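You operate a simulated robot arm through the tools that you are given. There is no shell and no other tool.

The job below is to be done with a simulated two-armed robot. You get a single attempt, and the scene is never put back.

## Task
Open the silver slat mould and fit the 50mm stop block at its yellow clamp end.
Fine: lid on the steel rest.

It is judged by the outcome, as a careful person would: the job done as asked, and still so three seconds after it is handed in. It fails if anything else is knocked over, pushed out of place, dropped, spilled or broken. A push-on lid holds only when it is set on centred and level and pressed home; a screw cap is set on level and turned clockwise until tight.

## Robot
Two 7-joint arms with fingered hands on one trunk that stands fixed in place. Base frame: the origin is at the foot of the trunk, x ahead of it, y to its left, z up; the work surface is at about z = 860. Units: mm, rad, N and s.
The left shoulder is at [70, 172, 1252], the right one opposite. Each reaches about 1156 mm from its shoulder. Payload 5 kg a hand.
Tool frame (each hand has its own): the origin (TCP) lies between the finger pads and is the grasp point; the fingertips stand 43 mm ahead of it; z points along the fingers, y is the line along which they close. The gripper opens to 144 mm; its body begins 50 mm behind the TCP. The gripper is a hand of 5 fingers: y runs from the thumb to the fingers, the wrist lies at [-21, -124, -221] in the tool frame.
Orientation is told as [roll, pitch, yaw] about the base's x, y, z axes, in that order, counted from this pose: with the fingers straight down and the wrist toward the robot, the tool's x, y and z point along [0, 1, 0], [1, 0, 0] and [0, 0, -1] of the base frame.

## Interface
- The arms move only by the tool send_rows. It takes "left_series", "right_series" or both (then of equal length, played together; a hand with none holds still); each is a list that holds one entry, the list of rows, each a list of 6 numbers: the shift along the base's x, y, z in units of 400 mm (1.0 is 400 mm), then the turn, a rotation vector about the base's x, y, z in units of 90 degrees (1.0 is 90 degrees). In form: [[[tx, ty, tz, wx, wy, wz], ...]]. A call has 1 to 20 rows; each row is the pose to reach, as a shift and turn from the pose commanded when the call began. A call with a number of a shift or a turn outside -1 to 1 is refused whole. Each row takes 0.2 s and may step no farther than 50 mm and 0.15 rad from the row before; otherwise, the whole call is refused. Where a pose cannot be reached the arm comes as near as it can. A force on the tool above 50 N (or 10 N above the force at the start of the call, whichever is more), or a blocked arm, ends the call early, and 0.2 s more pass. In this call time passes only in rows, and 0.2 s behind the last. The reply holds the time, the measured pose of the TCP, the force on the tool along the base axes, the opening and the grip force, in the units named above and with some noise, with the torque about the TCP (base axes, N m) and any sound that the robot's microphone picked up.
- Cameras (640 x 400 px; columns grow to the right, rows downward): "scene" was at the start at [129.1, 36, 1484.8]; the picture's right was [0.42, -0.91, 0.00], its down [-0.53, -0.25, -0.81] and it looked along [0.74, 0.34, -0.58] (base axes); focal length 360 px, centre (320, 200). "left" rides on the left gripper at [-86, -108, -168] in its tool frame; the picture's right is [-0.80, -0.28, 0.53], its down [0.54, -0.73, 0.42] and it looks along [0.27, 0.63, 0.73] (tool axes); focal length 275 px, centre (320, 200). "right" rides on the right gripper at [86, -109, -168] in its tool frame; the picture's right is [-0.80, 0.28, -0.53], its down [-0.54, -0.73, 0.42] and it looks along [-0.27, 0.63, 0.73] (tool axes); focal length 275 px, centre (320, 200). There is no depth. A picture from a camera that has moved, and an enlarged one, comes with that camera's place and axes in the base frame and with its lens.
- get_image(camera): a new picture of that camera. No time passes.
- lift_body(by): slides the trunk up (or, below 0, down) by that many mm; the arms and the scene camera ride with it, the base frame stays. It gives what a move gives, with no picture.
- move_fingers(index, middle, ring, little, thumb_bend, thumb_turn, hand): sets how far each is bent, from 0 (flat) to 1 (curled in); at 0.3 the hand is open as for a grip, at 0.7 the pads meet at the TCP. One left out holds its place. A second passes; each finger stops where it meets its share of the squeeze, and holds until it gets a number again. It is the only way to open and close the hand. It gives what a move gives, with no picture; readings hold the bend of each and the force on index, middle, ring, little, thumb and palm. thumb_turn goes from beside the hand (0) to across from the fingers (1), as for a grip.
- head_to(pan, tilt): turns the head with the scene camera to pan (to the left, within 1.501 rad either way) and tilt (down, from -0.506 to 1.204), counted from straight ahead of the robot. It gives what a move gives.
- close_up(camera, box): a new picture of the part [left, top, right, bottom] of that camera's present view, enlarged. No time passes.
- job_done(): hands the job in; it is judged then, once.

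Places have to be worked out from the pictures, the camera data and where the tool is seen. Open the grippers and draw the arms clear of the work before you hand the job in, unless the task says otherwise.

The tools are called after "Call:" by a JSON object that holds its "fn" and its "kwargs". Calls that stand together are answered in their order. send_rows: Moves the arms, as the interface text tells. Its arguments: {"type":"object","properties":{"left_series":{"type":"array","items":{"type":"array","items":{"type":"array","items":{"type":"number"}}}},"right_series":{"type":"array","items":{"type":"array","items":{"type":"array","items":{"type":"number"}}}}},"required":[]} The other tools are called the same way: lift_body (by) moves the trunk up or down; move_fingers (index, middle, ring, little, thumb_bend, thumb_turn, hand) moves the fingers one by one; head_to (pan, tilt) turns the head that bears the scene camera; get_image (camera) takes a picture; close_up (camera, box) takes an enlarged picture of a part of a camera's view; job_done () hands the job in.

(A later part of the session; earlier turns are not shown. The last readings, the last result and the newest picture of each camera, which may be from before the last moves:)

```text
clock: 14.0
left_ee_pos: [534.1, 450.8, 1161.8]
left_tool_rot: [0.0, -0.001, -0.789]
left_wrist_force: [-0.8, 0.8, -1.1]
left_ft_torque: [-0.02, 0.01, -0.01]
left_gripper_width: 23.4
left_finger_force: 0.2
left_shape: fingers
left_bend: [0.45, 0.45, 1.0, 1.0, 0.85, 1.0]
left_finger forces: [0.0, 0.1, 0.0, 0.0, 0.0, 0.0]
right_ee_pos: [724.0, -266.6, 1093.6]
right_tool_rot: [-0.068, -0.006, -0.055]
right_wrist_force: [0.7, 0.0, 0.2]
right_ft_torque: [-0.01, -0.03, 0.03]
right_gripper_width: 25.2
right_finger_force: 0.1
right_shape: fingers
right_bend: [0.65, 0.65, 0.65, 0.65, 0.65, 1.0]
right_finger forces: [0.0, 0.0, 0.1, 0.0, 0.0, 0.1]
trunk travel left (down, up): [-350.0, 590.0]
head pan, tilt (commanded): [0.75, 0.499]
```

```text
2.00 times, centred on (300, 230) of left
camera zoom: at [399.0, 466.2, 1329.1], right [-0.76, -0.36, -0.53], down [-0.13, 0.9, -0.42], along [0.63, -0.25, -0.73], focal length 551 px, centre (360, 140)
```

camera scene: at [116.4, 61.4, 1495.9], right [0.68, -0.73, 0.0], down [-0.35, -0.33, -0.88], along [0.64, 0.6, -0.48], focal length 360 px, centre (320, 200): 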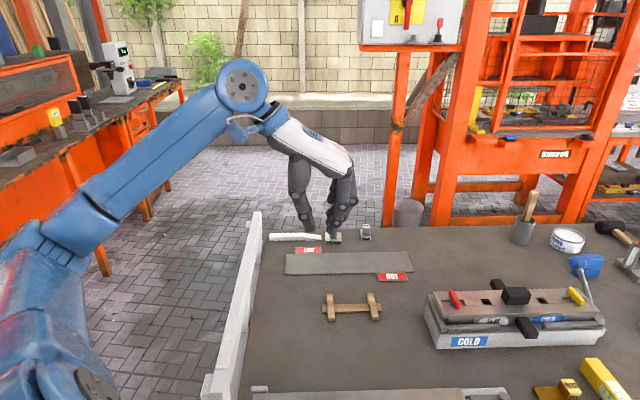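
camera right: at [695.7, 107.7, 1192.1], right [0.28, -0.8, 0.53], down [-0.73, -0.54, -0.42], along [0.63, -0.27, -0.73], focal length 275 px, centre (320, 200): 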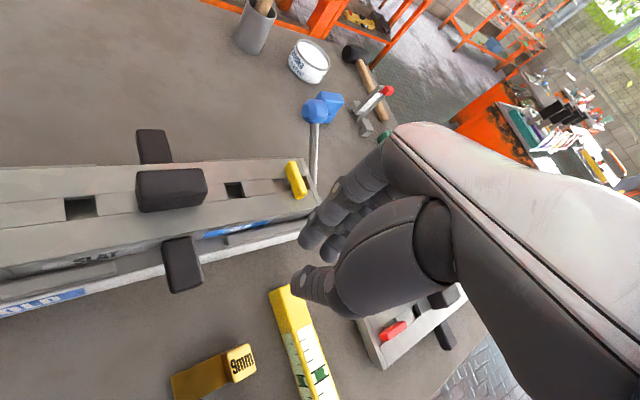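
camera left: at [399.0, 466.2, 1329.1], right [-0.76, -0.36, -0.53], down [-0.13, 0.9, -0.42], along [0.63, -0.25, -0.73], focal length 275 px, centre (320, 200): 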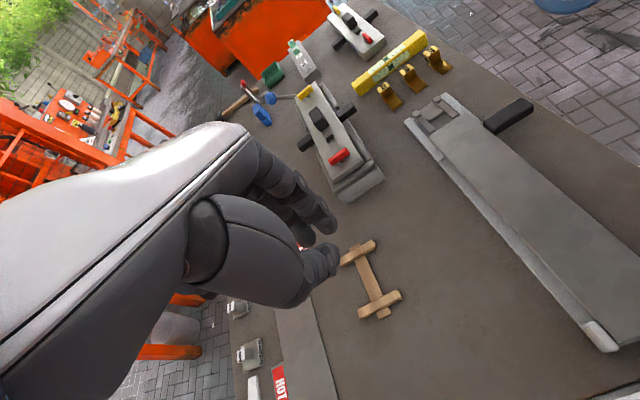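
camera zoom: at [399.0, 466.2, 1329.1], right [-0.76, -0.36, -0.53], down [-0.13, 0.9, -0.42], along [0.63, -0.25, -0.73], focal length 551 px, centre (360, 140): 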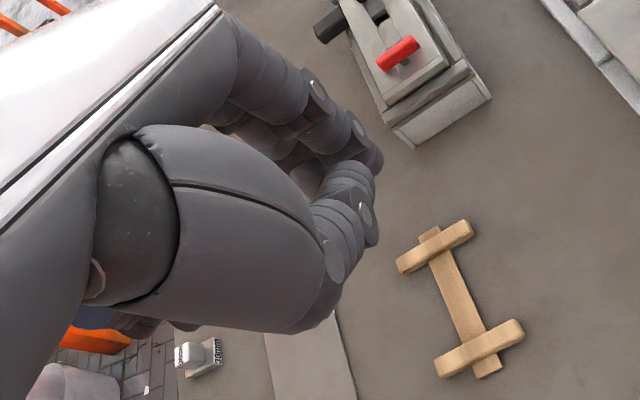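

Equal tip heights look near index/middle 0.5 and thumb 0.8. I set these and take detailed pictures from two cameras to locate the tips in the tool frame.

Call:
{"fn": "move_fingers", "kwargs": {"hand": "left", "index": 0.5, "middle": 0.5, "thumb_bend": 0.8}}

Call:
{"fn": "close_up", "kwargs": {"camera": "scene", "box": [300, 190, 360, 240]}}

Call:
{"fn": "close_up", "kwargs": {"camera": "left", "box": [260, 160, 360, 260]}}

```text
clock: 15.0
left_ee_pos: [535.5, 450.4, 1162.8]
left_tool_rot: [0.001, 0.0, -0.788]
left_wrist_force: [1.0, 0.4, 0.0]
left_ft_torque: [0.01, -0.01, 0.0]
left_gripper_width: 20.7
left_finger_force: 0.0
left_shape: fingers
left_bend: [0.5, 0.5, 1.0, 1.0, 0.8, 1.0]
left_finger forces: [0.0, 0.0, 0.1, 0.0, 0.0, 0.1]
right_ee_pos: [724.3, -266.8, 1094.8]
right_tool_rot: [-0.069, -0.007, -0.054]
right_wrist_force: [0.1, -0.3, 0.0]
right_ft_torque: [0.03, 0.02, 0.0]
right_gripper_width: 25.0
right_finger_force: 0.0
right_shape: fingers
right_bend: [0.65, 0.65, 0.65, 0.65, 0.65, 1.0]
right_finger forces: [0.0, 0.0, 0.0, 0.0, 0.0, 0.0]
trunk travel left (down, up): [-350.0, 590.0]
head pan, tilt (commanded): [0.75, 0.499]
```

```text
8.00 times, centred on (330, 215) of scene
camera zoom: at [116.1, 61.0, 1496.0], right [0.68, -0.73, 0.0], down [-0.35, -0.33, -0.88], along [0.64, 0.6, -0.48], focal length 2880 px, centre (240, 80)
```

zoom: 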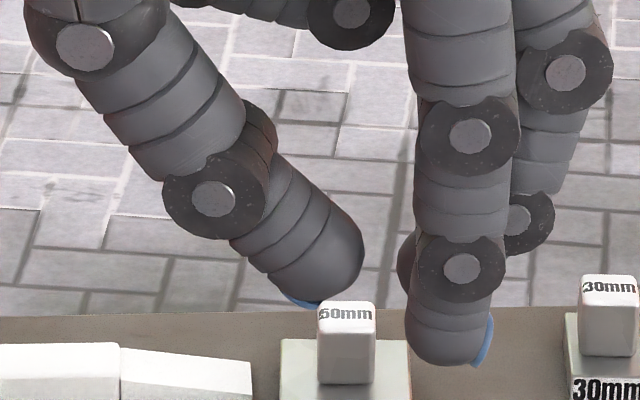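

```text
4.00 times, centred on (310, 210) of left
camera zoom: at [399.0, 466.2, 1329.1], right [-0.76, -0.36, -0.53], down [-0.13, 0.9, -0.42], along [0.63, -0.25, -0.73], focal length 1101 px, centre (360, 160)
```

zoom: 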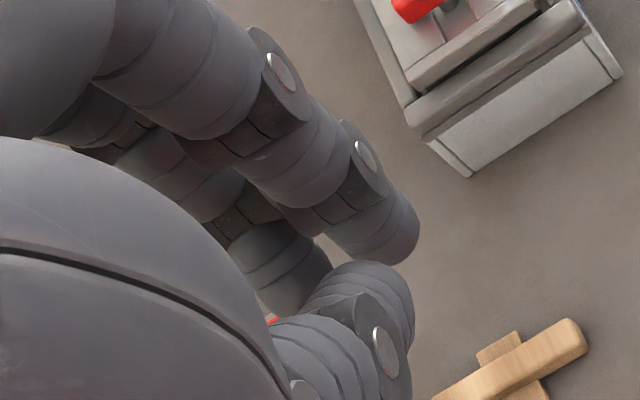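

Triangulating, at 0.65 bend the index tip ends ≈47 mm and the thumb ≈40 mm below the TCP, both near tool x=-9. I preset a pinch (index/middle 0.6, thumb 0.6, ring/little curled) and carry the left hand above the red bar at about [725,242].

Call:
{"fn": "move_fingers", "kwargs": {"hand": "left", "index": 0.6, "middle": 0.6, "ring": 1.0, "little": 1.0, "thumb_bend": 0.6}}

Call:
{"fn": "send_rows", "kwargs": {"left_series": [[[0.07, -0.08, 0, 0, 0, 0], [0.14, -0.16, 0, 0, 0, 0], [0.21, -0.24, -0.02, 0, 0, 0], [0.28, -0.31, -0.05, 0, 0, 0], [0.35, -0.38, -0.08, 0, 0, 0], [0.42, -0.45, -0.11, 0, 0, 0], [0.475, -0.52, -0.15, 0, 0, 0]]]}}

Call:
{"fn": "head_to", "kwargs": {"pan": 0.4, "tilt": 0.6}}

Call:
{"fn": "get_image", "kwargs": {"camera": "scene"}}

Call:
{"fn": "get_image", "kwargs": {"camera": "left"}}

```text
clock: 16.0
left_ee_pos: [536.0, 451.7, 1161.1]
left_tool_rot: [-0.001, 0.0, -0.788]
left_wrist_force: [0.0, 0.0, -0.1]
left_ft_torque: [0.0, 0.03, -0.02]
left_gripper_width: 42.2
left_finger_force: 0.0
left_shape: fingers
left_bend: [0.6, 0.6, 1.0, 1.0, 0.6, 1.0]
left_finger forces: [0.0, 0.1, 0.0, 0.1, 0.0, 0.1]
right_ee_pos: [724.0, -265.9, 1094.2]
right_tool_rot: [-0.069, -0.007, -0.053]
right_wrist_force: [0.1, 0.5, -1.2]
right_ft_torque: [0.0, -0.02, -0.03]
right_gripper_width: 25.2
right_finger_force: 0.1
right_shape: fingers
right_bend: [0.65, 0.65, 0.65, 0.65, 0.65, 1.0]
right_finger forces: [0.1, 0.0, 0.0, 0.1, 0.1, 0.0]
trunk travel left (down, up): [-350.0, 590.0]
head pan, tilt (commanded): [0.75, 0.499]
```

```text
clock: 17.6
left_ee_pos: [726.1, 244.1, 1102.0]
left_tool_rot: [0.001, 0.001, -0.787]
left_wrist_force: [0.4, -0.3, 0.2]
left_ft_torque: [0.02, 0.02, 0.0]
left_gripper_width: 42.5
left_finger_force: 0.0
left_shape: fingers
left_bend: [0.6, 0.6, 1.0, 1.0, 0.6, 1.0]
left_finger forces: [0.0, 0.0, 0.0, 0.1, 0.1, 0.0]
right_ee_pos: [725.6, -268.4, 1093.1]
right_tool_rot: [-0.067, -0.005, -0.054]
right_wrist_force: [0.6, -0.5, -0.2]
right_ft_torque: [0.03, 0.02, -0.01]
right_gripper_width: 25.0
right_finger_force: 0.0
right_shape: fingers
right_bend: [0.65, 0.65, 0.65, 0.65, 0.65, 1.0]
right_finger forces: [0.1, 0.1, 0.0, 0.0, 0.1, 0.1]
trunk travel left (down, up): [-350.0, 590.0]
head pan, tilt (commanded): [0.75, 0.499]
```

```text
clock: 18.4
left_ee_pos: [725.9, 244.5, 1101.8]
left_tool_rot: [0.001, -0.001, -0.787]
left_wrist_force: [-0.4, -0.1, 1.0]
left_ft_torque: [0.02, 0.0, -0.01]
left_gripper_width: 42.2
left_finger_force: 0.1
left_shape: fingers
left_bend: [0.6, 0.6, 1.0, 1.0, 0.6, 1.0]
left_finger forces: [0.0, 0.1, 0.1, 0.0, 0.0, 0.0]
right_ee_pos: [724.3, -266.5, 1093.1]
right_tool_rot: [-0.07, -0.007, -0.053]
right_wrist_force: [0.7, -0.8, 0.0]
right_ft_torque: [-0.02, -0.04, -0.01]
right_gripper_width: 25.2
right_finger_force: 0.0
right_shape: fingers
right_bend: [0.65, 0.65, 0.65, 0.65, 0.65, 1.0]
right_finger forces: [0.0, 0.0, 0.0, 0.0, 0.0, 0.0]
trunk travel left (down, up): [-350.0, 590.0]
head pan, tilt (commanded): [0.4, 0.6]
```

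```text
taken
camera scene: at [130.9, 33.4, 1486.9], right [0.39, -0.92, 0.0], down [-0.52, -0.22, -0.83], along [0.76, 0.32, -0.56], focal length 360 px, centre (320, 200)
```

scene: 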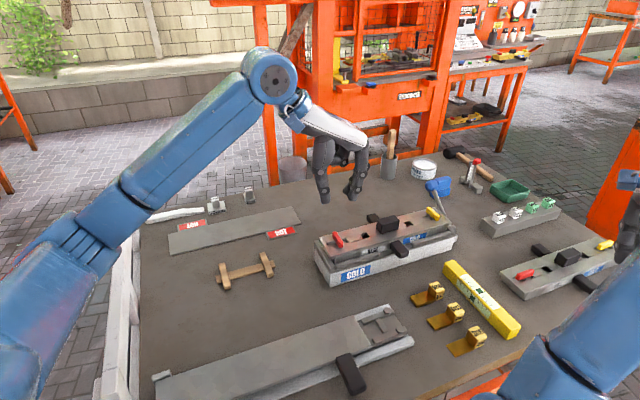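

```text
taken
camera left: at [588.6, 259.8, 1268.9], right [-0.76, -0.36, -0.53], down [-0.13, 0.9, -0.42], along [0.63, -0.25, -0.73], focal length 275 px, centre (320, 200)
```

left: 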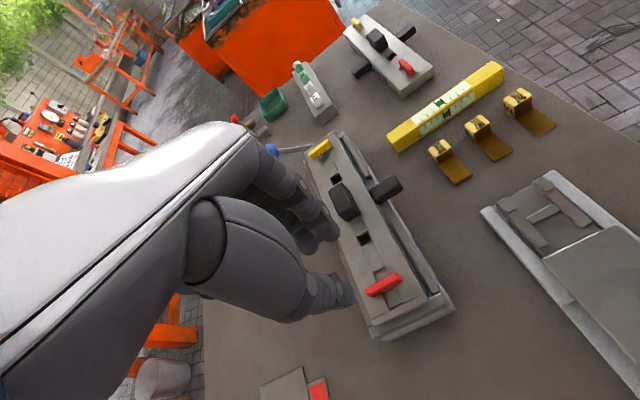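

Call:
{"fn": "close_up", "kwargs": {"camera": "left", "box": [300, 130, 470, 350]}}

Call:
{"fn": "close_up", "kwargs": {"camera": "left", "box": [340, 250, 440, 330]}}

Call:
{"fn": "close_up", "kwargs": {"camera": "scene", "box": [300, 130, 460, 290]}}

```text
1.82 times, centred on (385, 240) of left
camera zoom: at [588.6, 259.8, 1268.9], right [-0.76, -0.36, -0.53], down [-0.13, 0.9, -0.42], along [0.63, -0.25, -0.73], focal length 500 px, centre (202, 127)
```

zoom: 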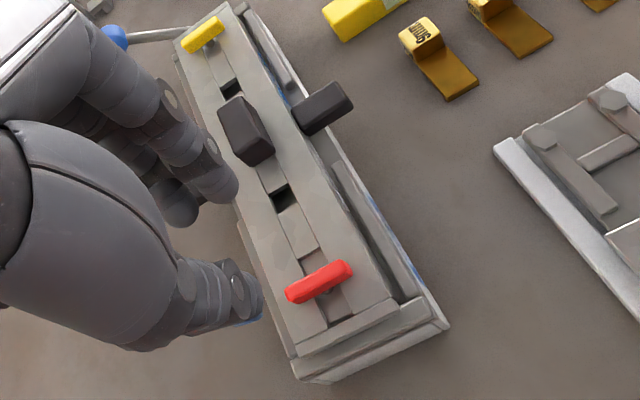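

```text
5.00 times, centred on (390, 290) of left
camera zoom: at [588.6, 259.8, 1268.9], right [-0.76, -0.36, -0.53], down [-0.13, 0.9, -0.42], along [0.63, -0.25, -0.73], focal length 1376 px, centre (-30, -250)
```

zoom: 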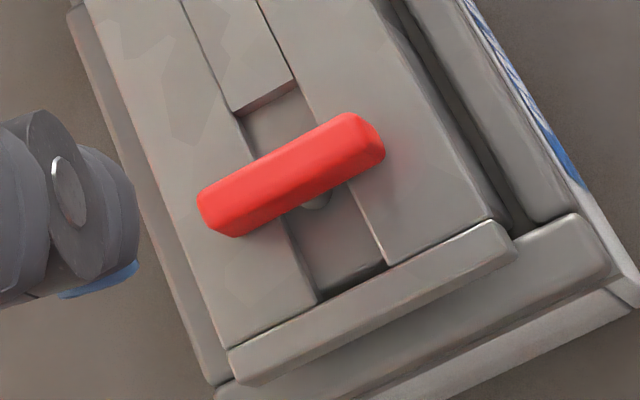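

```text
2.50 times, centred on (380, 210) of scene
camera zoom: at [130.9, 33.4, 1486.9], right [0.39, -0.92, 0.0], down [-0.52, -0.22, -0.83], along [0.76, 0.32, -0.56], focal length 900 px, centre (170, 175)
```

zoom: 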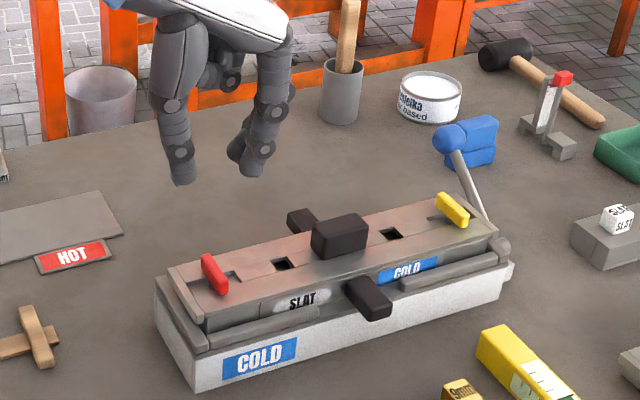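

The red bar centre is about [726,240,943], lying across the slot, and the lid's axis is at about -45.5°. I lower the left hand so that thumb and fingers straddle the bar, stopping just above the lid.

Call:
{"fn": "send_rows", "kwargs": {"left_series": [[[0, -0.01, -0.08, 0, 0, 0], [0, -0.01, -0.16, 0, 0, 0], [0, -0.01, -0.22, 0, 0, 0], [0, -0.01, -0.265, 0, 0, 0]]]}}

Call:
{"fn": "close_up", "kwargs": {"camera": "left", "box": [220, 150, 420, 300]}}

Call:
{"fn": "close_up", "kwargs": {"camera": "scene", "box": [300, 180, 400, 260]}}

```text
clock: 19.4
left_ee_pos: [725.6, 237.3, 998.1]
left_tool_rot: [0.0, -0.001, -0.786]
left_wrist_force: [0.0, -0.4, -0.6]
left_ft_torque: [0.0, 0.05, -0.02]
left_gripper_width: 42.2
left_finger_force: 0.0
left_shape: fingers
left_bend: [0.6, 0.6, 1.0, 1.0, 0.6, 1.0]
left_finger forces: [0.1, 0.0, 0.0, 0.0, 0.1, 0.0]
right_ee_pos: [724.0, -267.4, 1094.2]
right_tool_rot: [-0.069, -0.005, -0.053]
right_wrist_force: [0.0, 0.8, 1.1]
right_ft_torque: [-0.05, 0.04, 0.0]
right_gripper_width: 25.0
right_finger_force: 0.0
right_shape: fingers
right_bend: [0.65, 0.65, 0.65, 0.65, 0.65, 1.0]
right_finger forces: [0.0, 0.0, 0.1, 0.1, 0.1, 0.0]
trunk travel left (down, up): [-350.0, 590.0]
head pan, tilt (commanded): [0.4, 0.6]
```

```text
2.67 times, centred on (320, 225) of left
camera zoom: at [588.3, 253.5, 1164.0], right [-0.76, -0.36, -0.53], down [-0.13, 0.9, -0.42], along [0.63, -0.25, -0.73], focal length 734 px, centre (320, 133)
```

zoom: 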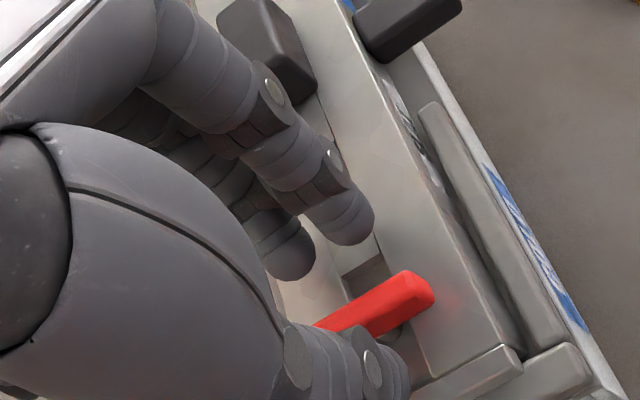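

```text
5.00 times, centred on (350, 220) of scene
camera zoom: at [131.4, 33.6, 1486.9], right [0.39, -0.92, 0.0], down [-0.52, -0.22, -0.82], along [0.76, 0.32, -0.57], focal length 1800 px, centre (170, 100)
```

zoom: 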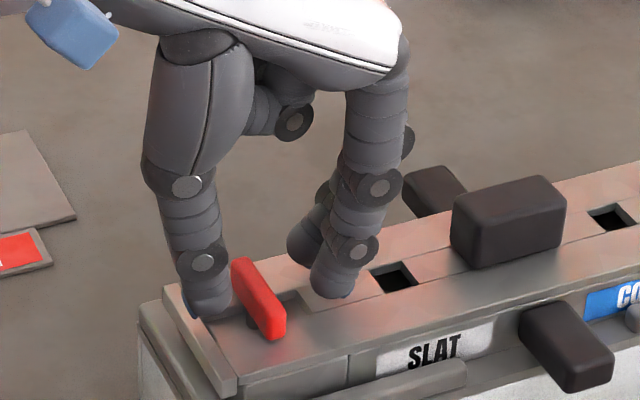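

The hand straddles the bar well, thumb and fingers each about 20 mm off its flanks. I lower another 12 mm in small steps, watching the force.

Call:
{"fn": "send_rows", "kwargs": {"left_series": [[[0, 0.003, -0.01, 0, 0, 0], [0, 0.005, -0.02, 0, 0, 0], [0, 0.005, -0.03, 0, 0, 0]]]}}

Call:
{"fn": "close_up", "kwargs": {"camera": "scene", "box": [300, 180, 400, 260]}}

Call:
{"fn": "close_up", "kwargs": {"camera": "left", "box": [240, 170, 400, 310]}}

```text
clock: 20.2
left_ee_pos: [725.8, 239.9, 989.7]
left_tool_rot: [0.002, -0.008, -0.787]
left_wrist_force: [1.5, -1.7, 28.4]
left_ft_torque: [-0.67, -0.42, 0.01]
left_gripper_width: 42.0
left_finger_force: 14.2
left_shape: fingers
left_bend: [0.6, 0.6, 1.0, 1.0, 0.6, 1.0]
left_finger forces: [18.9, 6.0, 0.0, 0.1, 3.2, 0.0]
right_ee_pos: [722.0, -267.6, 1095.5]
right_tool_rot: [-0.069, -0.009, -0.055]
right_wrist_force: [0.3, 0.1, 0.6]
right_ft_torque: [0.01, 0.01, 0.03]
right_gripper_width: 25.3
right_finger_force: 0.1
right_shape: fingers
right_bend: [0.65, 0.65, 0.65, 0.65, 0.65, 1.0]
right_finger forces: [0.0, 0.0, 0.0, 0.0, 0.1, 0.1]
trunk travel left (down, up): [-350.0, 590.0]
head pan, tilt (commanded): [0.4, 0.6]
```

```text
5.00 times, centred on (350, 220) of scene
camera zoom: at [128.5, 32.3, 1487.7], right [0.39, -0.92, 0.0], down [-0.52, -0.22, -0.83], along [0.76, 0.32, -0.56], focal length 1800 px, centre (170, 100)
```

zoom: 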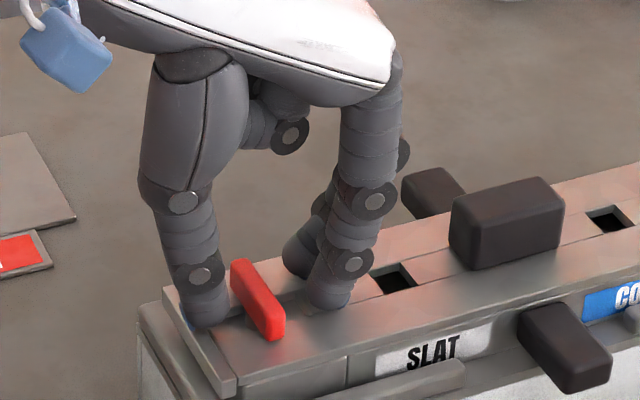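

```text
2.86 times, centred on (320, 240) of left
camera zoom: at [586.8, 255.1, 1155.5], right [-0.76, -0.36, -0.54], down [-0.13, 0.9, -0.43], along [0.64, -0.26, -0.73], focal length 786 px, centre (320, 86)
```

zoom: 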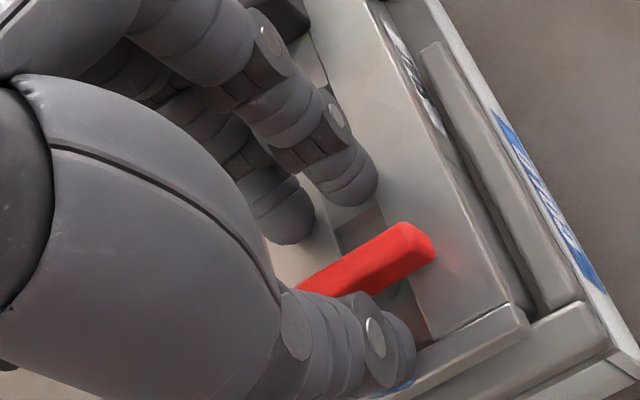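

Fingertips and thumb touch the lid at TCP z≈990 (28 N total, evenly near both sides). I back off 4 mm and close index, middle and thumb on the bar.

Call:
{"fn": "send_rows", "kwargs": {"left_series": [[[0, 0, 0.005, 0, 0, 0], [0, 0, 0.0125, 0, 0, 0]]]}}

Call:
{"fn": "move_fingers", "kwargs": {"hand": "left", "index": 0.75, "middle": 0.75, "thumb_bend": 0.75}}

Call:
{"fn": "close_up", "kwargs": {"camera": "scene", "box": [300, 180, 400, 260]}}

Call:
{"fn": "close_up", "kwargs": {"camera": "left", "box": [240, 170, 400, 310]}}

```text
clock: 20.8
left_ee_pos: [724.7, 239.6, 991.2]
left_tool_rot: [0.002, 0.002, -0.788]
left_wrist_force: [4.9, -2.8, 22.9]
left_ft_torque: [-0.67, -0.62, 0.06]
left_gripper_width: 42.9
left_finger_force: 12.0
left_shape: fingers
left_bend: [0.6, 0.59, 1.0, 1.0, 0.6, 1.0]
left_finger forces: [15.1, 8.0, 0.1, 0.0, 0.0, 0.1]
right_ee_pos: [723.0, -267.0, 1094.7]
right_tool_rot: [-0.069, -0.008, -0.054]
right_wrist_force: [-0.5, -0.4, 0.3]
right_ft_torque: [0.03, -0.03, -0.01]
right_gripper_width: 24.9
right_finger_force: 0.0
right_shape: fingers
right_bend: [0.65, 0.65, 0.65, 0.65, 0.65, 1.0]
right_finger forces: [0.1, 0.1, 0.1, 0.0, 0.0, 0.1]
trunk travel left (down, up): [-350.0, 590.0]
head pan, tilt (commanded): [0.4, 0.6]
```

```text
clock: 21.8
left_ee_pos: [725.5, 240.5, 987.7]
left_tool_rot: [-0.003, 0.002, -0.785]
left_wrist_force: [-0.4, 1.5, -0.5]
left_ft_torque: [0.1, 0.13, -0.05]
left_gripper_width: 12.4
left_finger_force: 15.8
left_shape: fingers
left_bend: [0.72, 0.72, 1.0, 1.0, 0.69, 1.0]
left_finger forces: [7.5, 7.0, 0.0, 0.0, 17.3, 0.0]
right_ee_pos: [723.3, -266.7, 1094.2]
right_tool_rot: [-0.067, -0.005, -0.053]
right_wrist_force: [0.0, -0.2, 0.0]
right_ft_torque: [0.0, 0.0, -0.02]
right_gripper_width: 25.0
right_finger_force: 0.0
right_shape: fingers
right_bend: [0.65, 0.65, 0.65, 0.65, 0.65, 1.0]
right_finger forces: [0.0, 0.0, 0.1, 0.0, 0.1, 0.1]
trunk travel left (down, up): [-350.0, 590.0]
head pan, tilt (commanded): [0.4, 0.6]
```

```text
5.00 times, centred on (350, 220) of scene
camera zoom: at [131.5, 33.6, 1486.7], right [0.39, -0.92, 0.0], down [-0.52, -0.22, -0.82], along [0.76, 0.32, -0.57], focal length 1800 px, centre (170, 100)
```

zoom: 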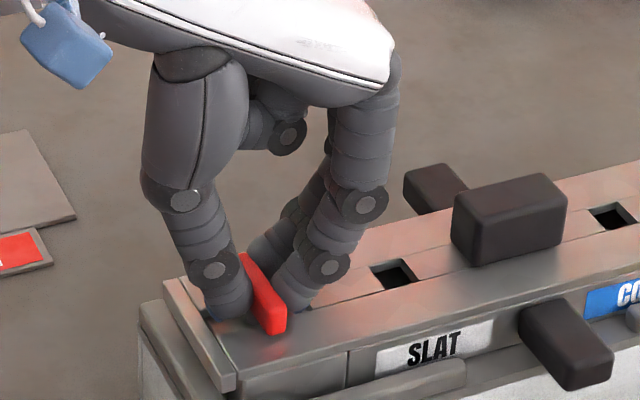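

```text
2.86 times, centred on (320, 240) of left
camera zoom: at [589.2, 256.3, 1154.7], right [-0.77, -0.36, -0.53], down [-0.13, 0.9, -0.42], along [0.63, -0.25, -0.73], focal length 786 px, centre (320, 86)
```

zoom: 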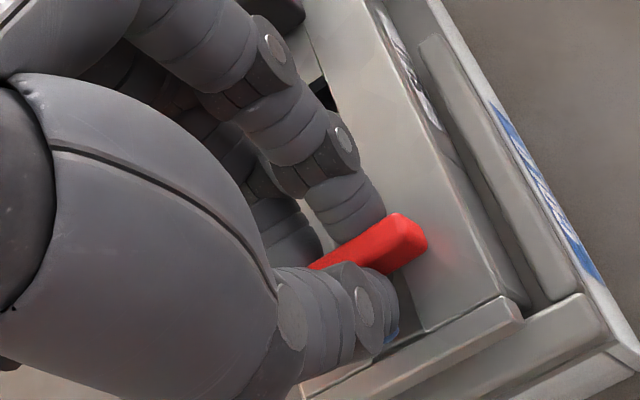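

The bar is pinched (index 7.5, middle 7, thumb 17 N, width 12 mm). I try a first counter-clockwise turn of about 24° about the bar's centre and read the forces.

Call:
{"fn": "send_rows", "kwargs": {"left_series": [[[0, 0, 0, 0, 0, 0.07], [0, 0, 0, 0, 0, 0.14], [0, 0, 0, 0, 0, 0.2], [0, 0, 0, 0, 0, 0.27]]]}}

Call:
{"fn": "close_up", "kwargs": {"camera": "scene", "box": [300, 180, 400, 260]}}

Call:
{"fn": "close_up", "kwargs": {"camera": "left", "box": [240, 170, 400, 310]}}

```text
clock: 22.8
left_ee_pos: [724.9, 251.1, 996.6]
left_tool_rot: [0.005, -0.009, -0.353]
left_wrist_force: [4.3, -11.2, -12.3]
left_ft_torque: [-0.35, -0.12, 0.0]
left_gripper_width: 12.8
left_finger_force: 14.4
left_shape: fingers
left_bend: [0.72, 0.72, 1.0, 1.0, 0.69, 1.0]
left_finger forces: [10.4, 7.6, 0.0, 0.1, 11.8, 0.0]
right_ee_pos: [720.3, -262.7, 1098.1]
right_tool_rot: [-0.075, -0.006, -0.053]
right_wrist_force: [-1.0, -0.7, 0.3]
right_ft_torque: [0.01, 0.01, -0.04]
right_gripper_width: 25.1
right_finger_force: 0.0
right_shape: fingers
right_bend: [0.65, 0.65, 0.65, 0.65, 0.65, 1.0]
right_finger forces: [0.0, 0.0, 0.0, 0.1, 0.0, 0.0]
trunk travel left (down, up): [-350.0, 590.0]
head pan, tilt (commanded): [0.4, 0.6]
```

```text
5.00 times, centred on (350, 220) of scene
camera zoom: at [125.8, 40.4, 1489.4], right [0.39, -0.92, 0.0], down [-0.52, -0.23, -0.83], along [0.76, 0.32, -0.56], focal length 1800 px, centre (170, 100)
```

zoom: 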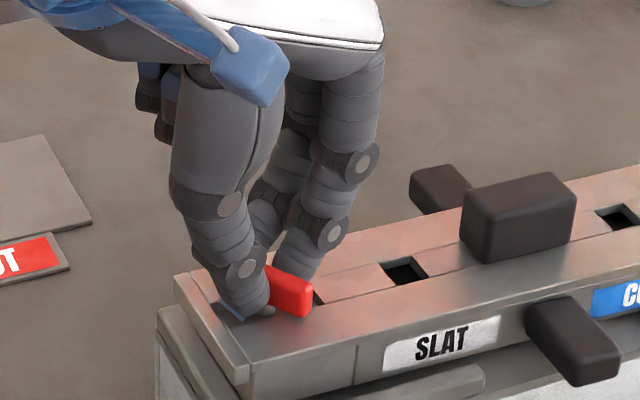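

```text
2.86 times, centred on (320, 240) of left
camera zoom: at [592.2, 206.5, 1162.4], right [-0.54, -0.65, -0.54], down [-0.49, 0.76, -0.43], along [0.69, 0.04, -0.73], focal length 786 px, centre (320, 86)
```

zoom: 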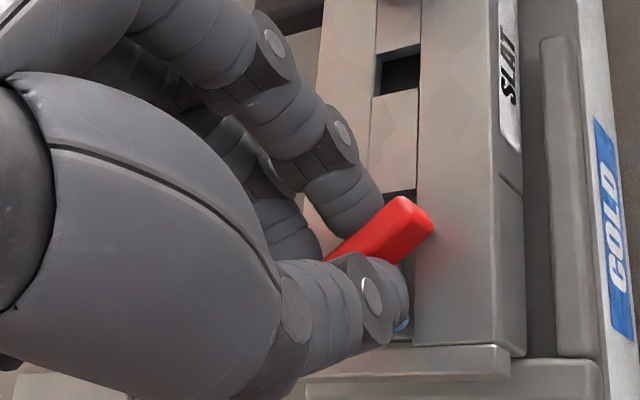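

The bar follows the hand (turned ≈25°), but the TCP drifted about 11 mm in y and 9 mm up. I hold still one moment to see where it settles.

Call:
{"fn": "send_rows", "kwargs": {"left_series": [[[0, 0, 0, 0, 0, 0], [0, 0, 0, 0, 0, 0]]]}}

Call:
{"fn": "close_up", "kwargs": {"camera": "left", "box": [240, 170, 400, 310]}}

Call:
{"fn": "close_up", "kwargs": {"camera": "scene", "box": [280, 150, 480, 290]}}

```text
clock: 23.4
left_ee_pos: [723.9, 249.1, 996.6]
left_tool_rot: [0.009, -0.007, -0.351]
left_wrist_force: [5.8, -12.2, -8.9]
left_ft_torque: [-0.39, -0.15, 0.01]
left_gripper_width: 12.8
left_finger_force: 15.5
left_shape: fingers
left_bend: [0.72, 0.73, 1.0, 1.0, 0.69, 1.0]
left_finger forces: [10.8, 7.9, 0.0, 0.1, 12.7, 0.0]
right_ee_pos: [719.0, -264.5, 1099.2]
right_tool_rot: [-0.071, -0.014, -0.055]
right_wrist_force: [-0.4, -0.1, 0.8]
right_ft_torque: [-0.01, 0.01, 0.03]
right_gripper_width: 25.1
right_finger_force: 0.1
right_shape: fingers
right_bend: [0.65, 0.65, 0.65, 0.65, 0.65, 1.0]
right_finger forces: [0.0, 0.0, 0.1, 0.0, 0.1, 0.1]
trunk travel left (down, up): [-350.0, 590.0]
head pan, tilt (commanded): [0.4, 0.6]
```

```text
2.86 times, centred on (320, 240) of left
camera zoom: at [591.5, 206.2, 1161.7], right [-0.54, -0.65, -0.54], down [-0.49, 0.76, -0.42], along [0.69, 0.04, -0.72], focal length 786 px, centre (320, 86)
```

zoom: 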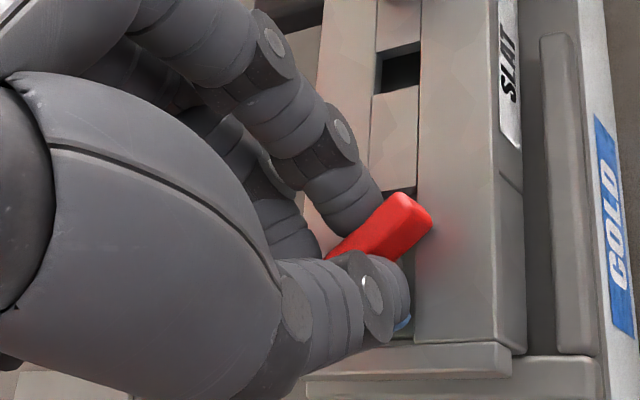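

```text
2.86 times, centred on (380, 220) of scene
camera zoom: at [124.8, 38.5, 1488.2], right [0.39, -0.92, 0.0], down [-0.52, -0.22, -0.83], along [0.76, 0.32, -0.56], focal length 1029 px, centre (149, 143)
```

zoom: 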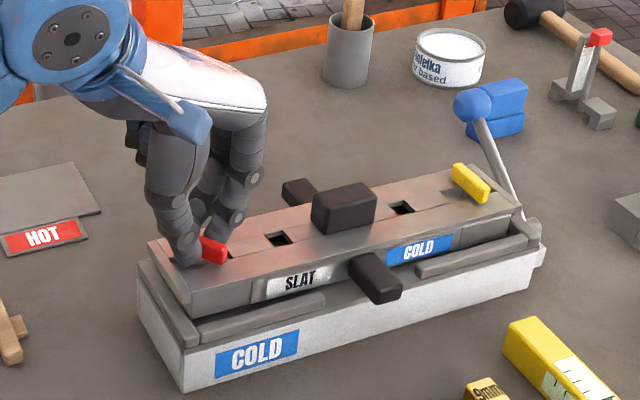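

The body itself has shifted a few mm, which suggests the arm is pressing on something besides the bar. I look at the left arm and elbow.

Call:
{"fn": "head_to", "kwargs": {"pan": 0.9, "tilt": 0.75}}

Call:
{"fn": "get_image", "kwargs": {"camera": "scene"}}

Call:
{"fn": "get_image", "kwargs": {"camera": "right"}}

```text
clock: 24.4
left_ee_pos: [724.1, 250.3, 996.0]
left_tool_rot: [0.008, -0.006, -0.354]
left_wrist_force: [5.5, -9.9, -5.9]
left_ft_torque: [-0.29, -0.11, -0.02]
left_gripper_width: 12.7
left_finger_force: 17.2
left_shape: fingers
left_bend: [0.73, 0.73, 1.0, 1.0, 0.7, 1.0]
left_finger forces: [11.2, 8.0, 0.0, 0.1, 14.1, 0.1]
right_ee_pos: [718.9, -264.6, 1100.0]
right_tool_rot: [-0.07, -0.011, -0.056]
right_wrist_force: [0.6, -0.1, -0.9]
right_ft_torque: [0.03, 0.01, 0.02]
right_gripper_width: 24.9
right_finger_force: 0.0
right_shape: fingers
right_bend: [0.65, 0.65, 0.65, 0.65, 0.65, 1.0]
right_finger forces: [0.0, 0.0, 0.0, 0.0, 0.0, 0.0]
trunk travel left (down, up): [-350.0, 590.0]
head pan, tilt (commanded): [0.901, 0.75]
```

```text
taken
camera scene: at [94.7, 67.7, 1474.6], right [0.78, -0.62, 0.01], down [-0.42, -0.54, -0.73], along [0.46, 0.57, -0.68], focal length 360 px, centre (320, 200)
```

scene: 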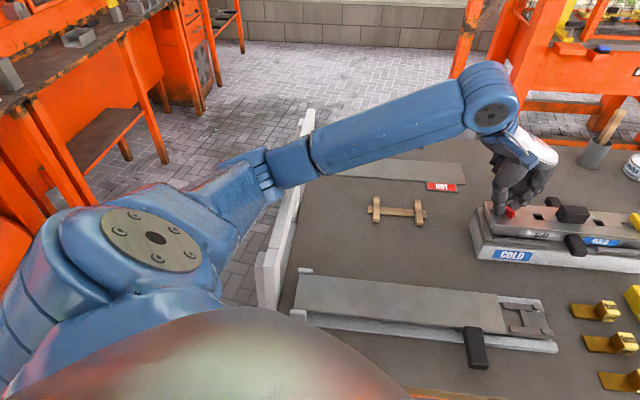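

```text
taken
camera right: at [613.6, -160.3, 1260.8], right [0.23, -0.77, 0.59], down [-0.75, -0.53, -0.39], along [0.62, -0.35, -0.7], focal length 275 px, centre (320, 200)
```

right: 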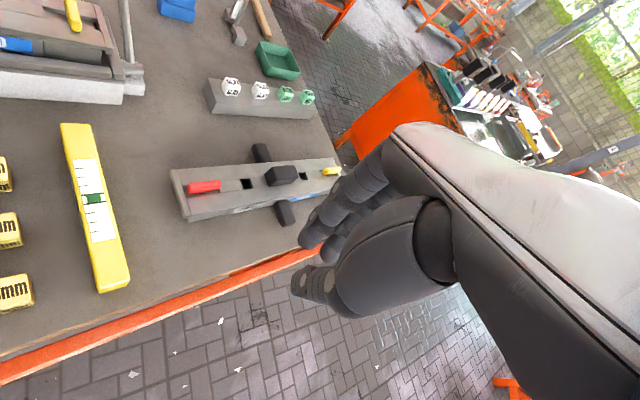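

Call:
{"fn": "close_up", "kwargs": {"camera": "scene", "box": [180, 90, 380, 290]}}

Call:
{"fn": "close_up", "kwargs": {"camera": "scene", "box": [440, 50, 640, 290]}}

Call:
{"fn": "get_image", "kwargs": {"camera": "left"}}

```text
2.00 times, centred on (280, 190) of scene
camera zoom: at [94.7, 67.7, 1474.6], right [0.78, -0.62, 0.01], down [-0.42, -0.54, -0.73], along [0.46, 0.57, -0.68], focal length 720 px, centre (400, 220)
```

zoom: 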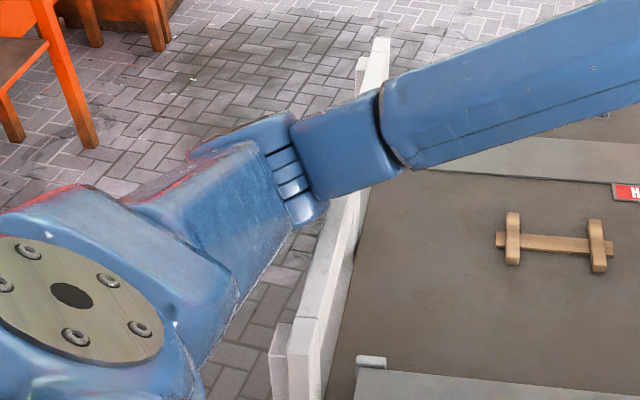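

```text
1.67 times, centred on (540, 170) of scene
camera zoom: at [94.7, 67.7, 1474.6], right [0.78, -0.62, 0.01], down [-0.42, -0.54, -0.73], along [0.46, 0.57, -0.68], focal length 600 px, centre (-47, 250)
```

zoom: 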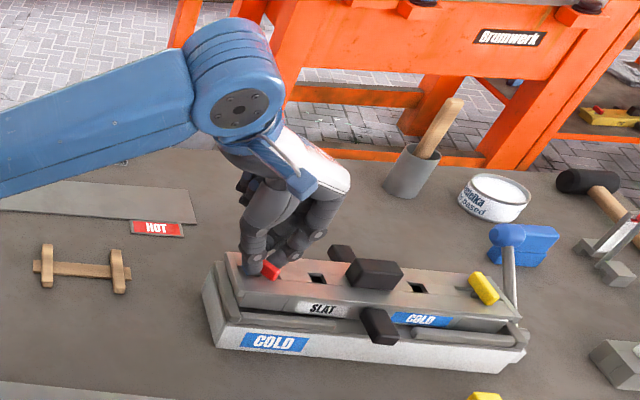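

```text
taken
camera left: at [591.3, 206.0, 1161.1], right [-0.54, -0.65, -0.54], down [-0.49, 0.76, -0.42], along [0.69, 0.04, -0.72], focal length 275 px, centre (320, 200)
```

left: 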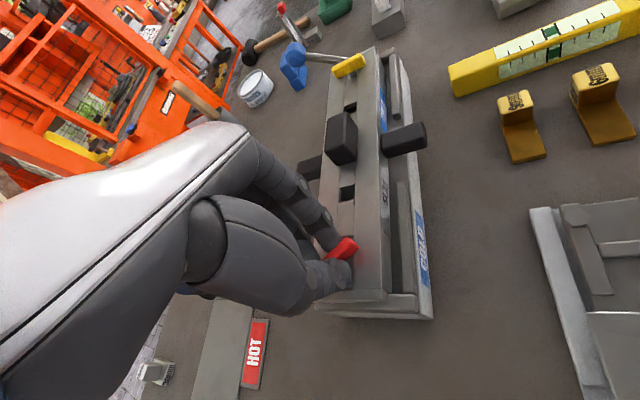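

The left elbow hangs low right at the white rail, so it is probably pressing there. I release the bar, raise the hand, and then raise the trunk so the elbow clears the rail.

Call:
{"fn": "move_fingers", "kwargs": {"hand": "left", "index": 0.58, "middle": 0.58, "thumb_bend": 0.58}}

Call:
{"fn": "send_rows", "kwargs": {"left_series": [[[0, 0, 0.03, 0, 0, 0], [0, 0, 0.08, 0, 0, 0], [0, 0, 0.15, 0, 0, 0]]]}}

Call:
{"fn": "get_image", "kwargs": {"camera": "scene"}}

Call:
{"fn": "get_image", "kwargs": {"camera": "left"}}

```text
clock: 25.4
left_ee_pos: [724.0, 251.2, 995.3]
left_tool_rot: [0.008, -0.007, -0.354]
left_wrist_force: [0.7, -0.2, -0.4]
left_ft_torque: [-0.01, 0.03, 0.01]
left_gripper_width: 52.7
left_finger_force: 0.1
left_shape: fingers
left_bend: [0.57, 0.57, 1.0, 1.0, 0.57, 1.0]
left_finger forces: [0.0, 0.0, 0.0, 0.1, 0.0, 0.1]
right_ee_pos: [718.5, -264.7, 1098.0]
right_tool_rot: [-0.071, -0.011, -0.055]
right_wrist_force: [-0.4, -0.4, 0.0]
right_ft_torque: [0.03, 0.02, 0.0]
right_gripper_width: 24.9
right_finger_force: 0.0
right_shape: fingers
right_bend: [0.65, 0.65, 0.65, 0.65, 0.65, 1.0]
right_finger forces: [0.0, 0.1, 0.1, 0.0, 0.0, 0.0]
trunk travel left (down, up): [-350.0, 590.0]
head pan, tilt (commanded): [0.901, 0.75]
```

```text
clock: 26.1
left_ee_pos: [724.1, 235.3, 1053.1]
left_tool_rot: [0.003, -0.002, -0.366]
left_wrist_force: [-0.4, 0.0, -0.6]
left_ft_torque: [0.0, -0.06, 0.04]
left_gripper_width: 52.7
left_finger_force: 0.2
left_shape: fingers
left_bend: [0.57, 0.57, 1.0, 1.0, 0.57, 1.0]
left_finger forces: [0.1, 0.0, 0.0, 0.0, 0.0, 0.0]
right_ee_pos: [718.4, -271.4, 1096.9]
right_tool_rot: [-0.066, -0.013, -0.057]
right_wrist_force: [0.7, 0.8, 0.4]
right_ft_torque: [0.0, 0.02, 0.02]
right_gripper_width: 25.2
right_finger_force: 0.1
right_shape: fingers
right_bend: [0.65, 0.65, 0.65, 0.65, 0.65, 1.0]
right_finger forces: [0.0, 0.0, 0.1, 0.1, 0.0, 0.0]
trunk travel left (down, up): [-350.0, 590.0]
head pan, tilt (commanded): [0.901, 0.75]
```

```text
taken
camera scene: at [93.8, 58.8, 1474.5], right [0.78, -0.62, 0.0], down [-0.42, -0.53, -0.73], along [0.46, 0.58, -0.68], focal length 360 px, centre (320, 200)
```

scene: 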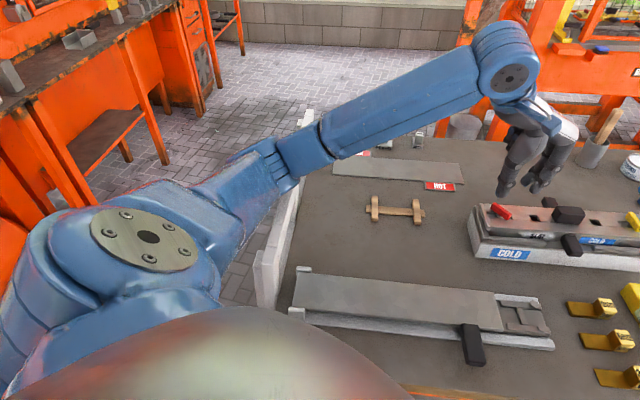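

```text
taken
camera left: at [591.3, 192.9, 1220.3], right [-0.55, -0.64, -0.54], down [-0.48, 0.77, -0.42], along [0.68, 0.03, -0.73], focal length 275 px, centre (320, 200)
```

left: 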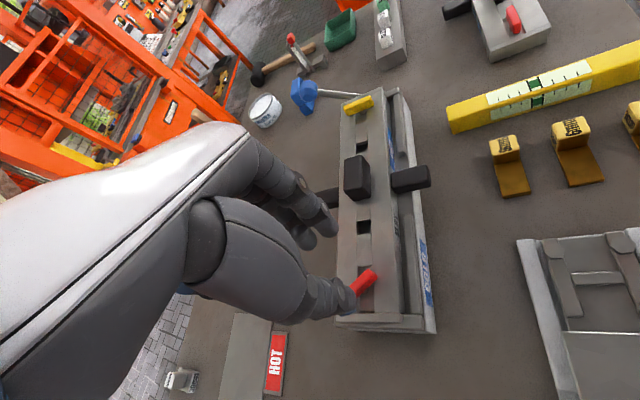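

With the fingers free the arm was still held off target, so the elbow was indeed on the rail. I raise the trunk by 150 mm, which lifts both arms and the elbow straight up.

Call:
{"fn": "lift_body", "kwargs": {"by": 150}}

Call:
{"fn": "get_image", "kwargs": {"camera": "scene"}}

Call:
{"fn": "get_image", "kwargs": {"camera": "left"}}

```text
clock: 27.9
left_ee_pos: [727.8, 240.5, 1197.9]
left_tool_rot: [-0.002, 0.001, -0.363]
left_wrist_force: [0.4, 0.0, 1.8]
left_ft_torque: [0.02, 0.0, 0.02]
left_gripper_width: 52.8
left_finger_force: 0.1
left_shape: fingers
left_bend: [0.57, 0.57, 1.0, 1.0, 0.57, 1.0]
left_finger forces: [0.0, 0.0, 0.1, 0.0, 0.1, 0.1]
right_ee_pos: [723.8, -266.2, 1243.6]
right_tool_rot: [-0.067, -0.006, -0.054]
right_wrist_force: [0.2, 0.1, -0.3]
right_ft_torque: [0.01, -0.05, -0.05]
right_gripper_width: 25.3
right_finger_force: 0.1
right_shape: fingers
right_bend: [0.65, 0.65, 0.65, 0.65, 0.65, 1.0]
right_finger forces: [0.0, 0.1, 0.1, 0.1, 0.1, 0.0]
trunk travel left (down, up): [-500.0, 440.0]
head pan, tilt (commanded): [0.901, 0.75]
```

```text
taken
camera scene: at [101.0, 63.8, 1623.9], right [0.78, -0.62, 0.0], down [-0.42, -0.53, -0.73], along [0.45, 0.57, -0.68], focal length 360 px, centre (320, 200)
```

scene: 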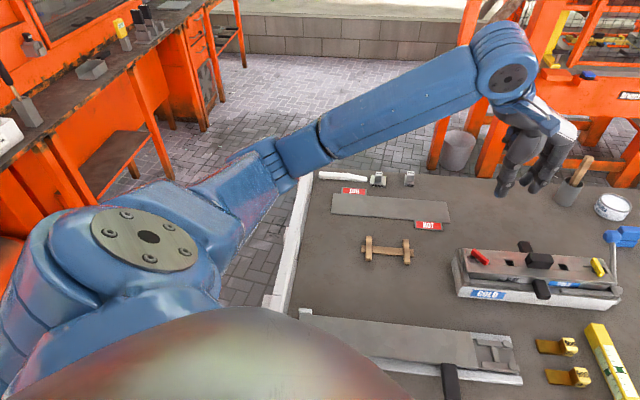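

```text
taken
camera left: at [595.9, 197.9, 1366.4], right [-0.55, -0.64, -0.53], down [-0.49, 0.76, -0.42], along [0.68, 0.03, -0.73], focal length 275 px, centre (320, 200)
```

left: 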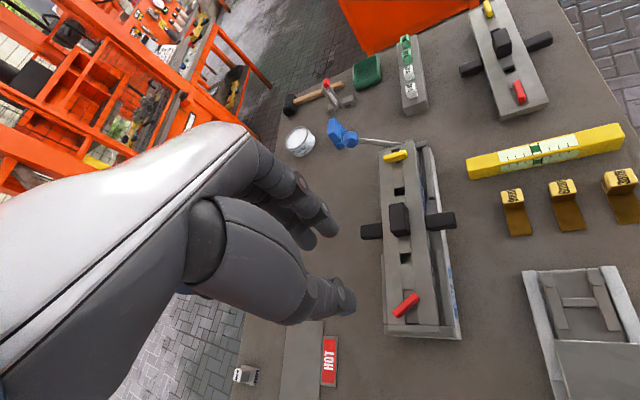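

The body is back to upright and the elbow is clear. I zoom in on the mould to see how far the red bar has turned.

Call:
{"fn": "close_up", "kwargs": {"camera": "left", "box": [340, 120, 480, 360]}}

Call:
{"fn": "close_up", "kwargs": {"camera": "left", "box": [370, 270, 450, 340]}}

Call:
{"fn": "close_up", "kwargs": {"camera": "scene", "box": [260, 150, 400, 330]}}

```text
1.67 times, centred on (410, 240) of left
camera zoom: at [595.9, 197.9, 1366.4], right [-0.55, -0.64, -0.53], down [-0.49, 0.76, -0.42], along [0.68, 0.03, -0.73], focal length 459 px, centre (170, 133)
```

zoom: 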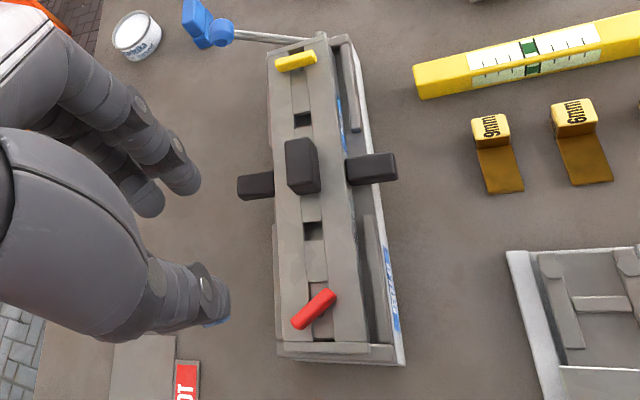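

```text
5.71 times, centred on (410, 305) of left
camera zoom: at [595.9, 197.9, 1366.4], right [-0.55, -0.64, -0.53], down [-0.49, 0.76, -0.42], along [0.68, 0.03, -0.73], focal length 1573 px, centre (-194, -400)
```

zoom: 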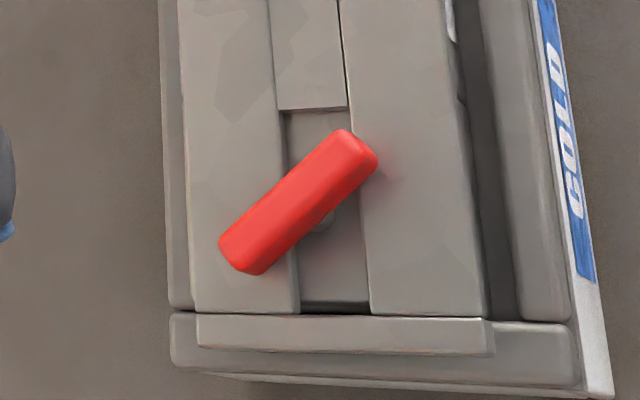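

```text
2.22 times, centred on (330, 240) of scene
camera zoom: at [101.0, 63.8, 1623.9], right [0.78, -0.62, 0.0], down [-0.42, -0.53, -0.73], along [0.45, 0.57, -0.68], focal length 800 px, centre (298, 111)
```

zoom: 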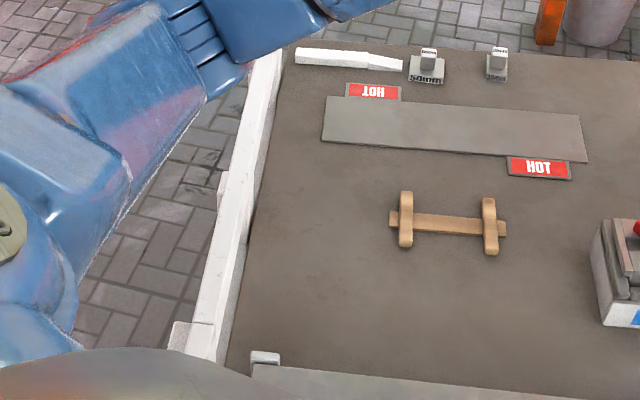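

The red bar has turned to about 84° (40° done, 50° to go) and stays put. I bring the left hand down again at yaw ≈ -6°, square to the bar, checking that the pose follows the command.

Call:
{"fn": "send_rows", "kwargs": {"left_series": [[[0, 0, -0.1, 0, 0, 0.06], [-0.002, 0.002, -0.2, 0, 0, 0.12], [-0.004, 0.003, -0.3, 0, 0, 0.165], [-0.006, 0.004, -0.4, 0, 0, 0.165], [-0.006, 0.004, -0.48, 0, 0, 0.165]]]}}

Call:
{"fn": "get_image", "kwargs": {"camera": "scene"}}

Call:
{"fn": "close_up", "kwargs": {"camera": "left", "box": [220, 150, 420, 320]}}

```text
clock: 29.1
left_ee_pos: [726.6, 241.6, 1006.8]
left_tool_rot: [0.0, 0.0, -0.104]
left_wrist_force: [0.2, -0.2, -0.3]
left_ft_torque: [-0.05, -0.01, 0.0]
left_gripper_width: 52.8
left_finger_force: 0.0
left_shape: fingers
left_bend: [0.57, 0.57, 1.0, 1.0, 0.57, 1.0]
left_finger forces: [0.1, 0.0, 0.0, 0.0, 0.0, 0.0]
right_ee_pos: [724.5, -265.8, 1244.1]
right_tool_rot: [-0.068, -0.004, -0.056]
right_wrist_force: [-0.1, 0.5, 0.0]
right_ft_torque: [0.01, -0.01, -0.02]
right_gripper_width: 25.5
right_finger_force: 0.1
right_shape: fingers
right_bend: [0.65, 0.65, 0.65, 0.65, 0.65, 1.0]
right_finger forces: [0.0, 0.1, 0.0, 0.0, 0.0, 0.0]
trunk travel left (down, up): [-500.0, 440.0]
head pan, tilt (commanded): [0.901, 0.75]
```

```text
taken
camera scene: at [101.5, 64.1, 1624.0], right [0.78, -0.62, 0.0], down [-0.42, -0.53, -0.73], along [0.45, 0.57, -0.68], focal length 360 px, centre (320, 200)
```

scene: 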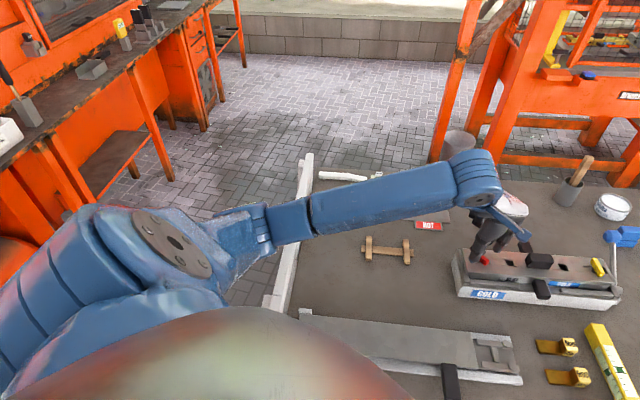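

```text
2.35 times, centred on (320, 235) of left
camera zoom: at [609.6, 166.6, 1174.6], right [-0.36, -0.76, -0.53], down [-0.67, 0.61, -0.42], along [0.65, 0.2, -0.73], focal length 648 px, centre (320, 118)
```

zoom: 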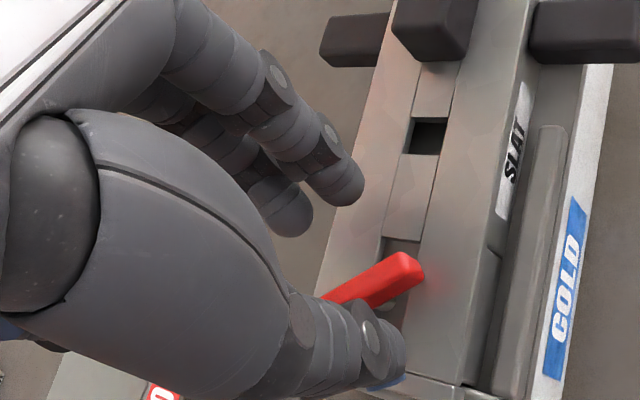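

The pose now follows exactly. I lower to just above the lid (TCP z≈993) and pinch the bar.

Call:
{"fn": "send_rows", "kwargs": {"left_series": [[[0, 0, -0.012, 0, 0, 0], [0, 0, -0.024, 0, 0, 0], [0, 0, -0.034, 0, 0, 0]]]}}

Call:
{"fn": "move_fingers", "kwargs": {"hand": "left", "index": 0.75, "middle": 0.75, "thumb_bend": 0.75}}

Call:
{"fn": "close_up", "kwargs": {"camera": "left", "box": [220, 150, 420, 320]}}

```text
clock: 29.9
left_ee_pos: [724.5, 241.2, 993.2]
left_tool_rot: [0.0, 0.0, -0.102]
left_wrist_force: [-0.3, 0.3, 0.2]
left_ft_torque: [0.01, 0.0, 0.01]
left_gripper_width: 52.8
left_finger_force: 0.0
left_shape: fingers
left_bend: [0.57, 0.57, 1.0, 1.0, 0.57, 1.0]
left_finger forces: [0.0, 0.1, 0.0, 0.1, 0.1, 0.0]
right_ee_pos: [724.0, -266.7, 1244.3]
right_tool_rot: [-0.069, -0.007, -0.055]
right_wrist_force: [0.6, 1.6, 0.8]
right_ft_torque: [0.02, -0.01, 0.02]
right_gripper_width: 24.8
right_finger_force: 0.1
right_shape: fingers
right_bend: [0.65, 0.65, 0.65, 0.65, 0.65, 1.0]
right_finger forces: [0.0, 0.0, 0.0, 0.0, 0.0, 0.1]
trunk travel left (down, up): [-500.0, 440.0]
head pan, tilt (commanded): [0.901, 0.75]
```

```text
clock: 30.9
left_ee_pos: [725.3, 242.0, 994.2]
left_tool_rot: [0.0, -0.001, -0.102]
left_wrist_force: [2.6, 0.2, 0.9]
left_ft_torque: [-0.09, -0.17, 0.02]
left_gripper_width: 9.1
left_finger_force: 17.2
left_shape: fingers
left_bend: [0.74, 0.74, 1.0, 1.0, 0.67, 1.0]
left_finger forces: [14.5, 7.2, 0.0, 0.0, 13.5, 0.0]
right_ee_pos: [724.7, -268.7, 1244.7]
right_tool_rot: [-0.068, -0.007, -0.053]
right_wrist_force: [0.1, -0.6, -0.2]
right_ft_torque: [0.01, -0.01, 0.0]
right_gripper_width: 25.1
right_finger_force: 0.0
right_shape: fingers
right_bend: [0.65, 0.65, 0.65, 0.65, 0.65, 1.0]
right_finger forces: [0.1, 0.0, 0.1, 0.0, 0.0, 0.0]
trunk travel left (down, up): [-500.0, 440.0]
head pan, tilt (commanded): [0.901, 0.75]
```

```text
2.35 times, centred on (320, 235) of left
camera zoom: at [609.4, 166.6, 1161.5], right [-0.36, -0.76, -0.53], down [-0.67, 0.61, -0.42], along [0.65, 0.2, -0.73], focal length 648 px, centre (320, 118)
```

zoom: 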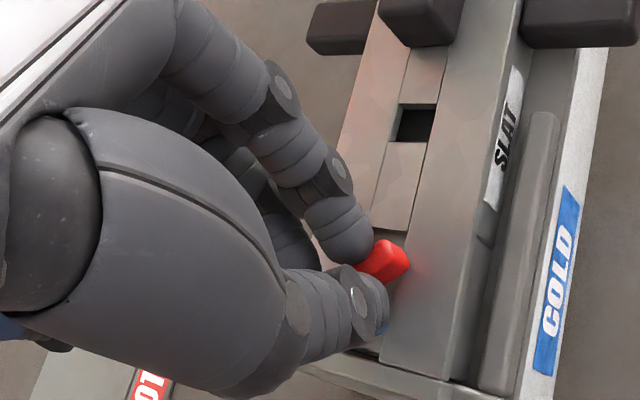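

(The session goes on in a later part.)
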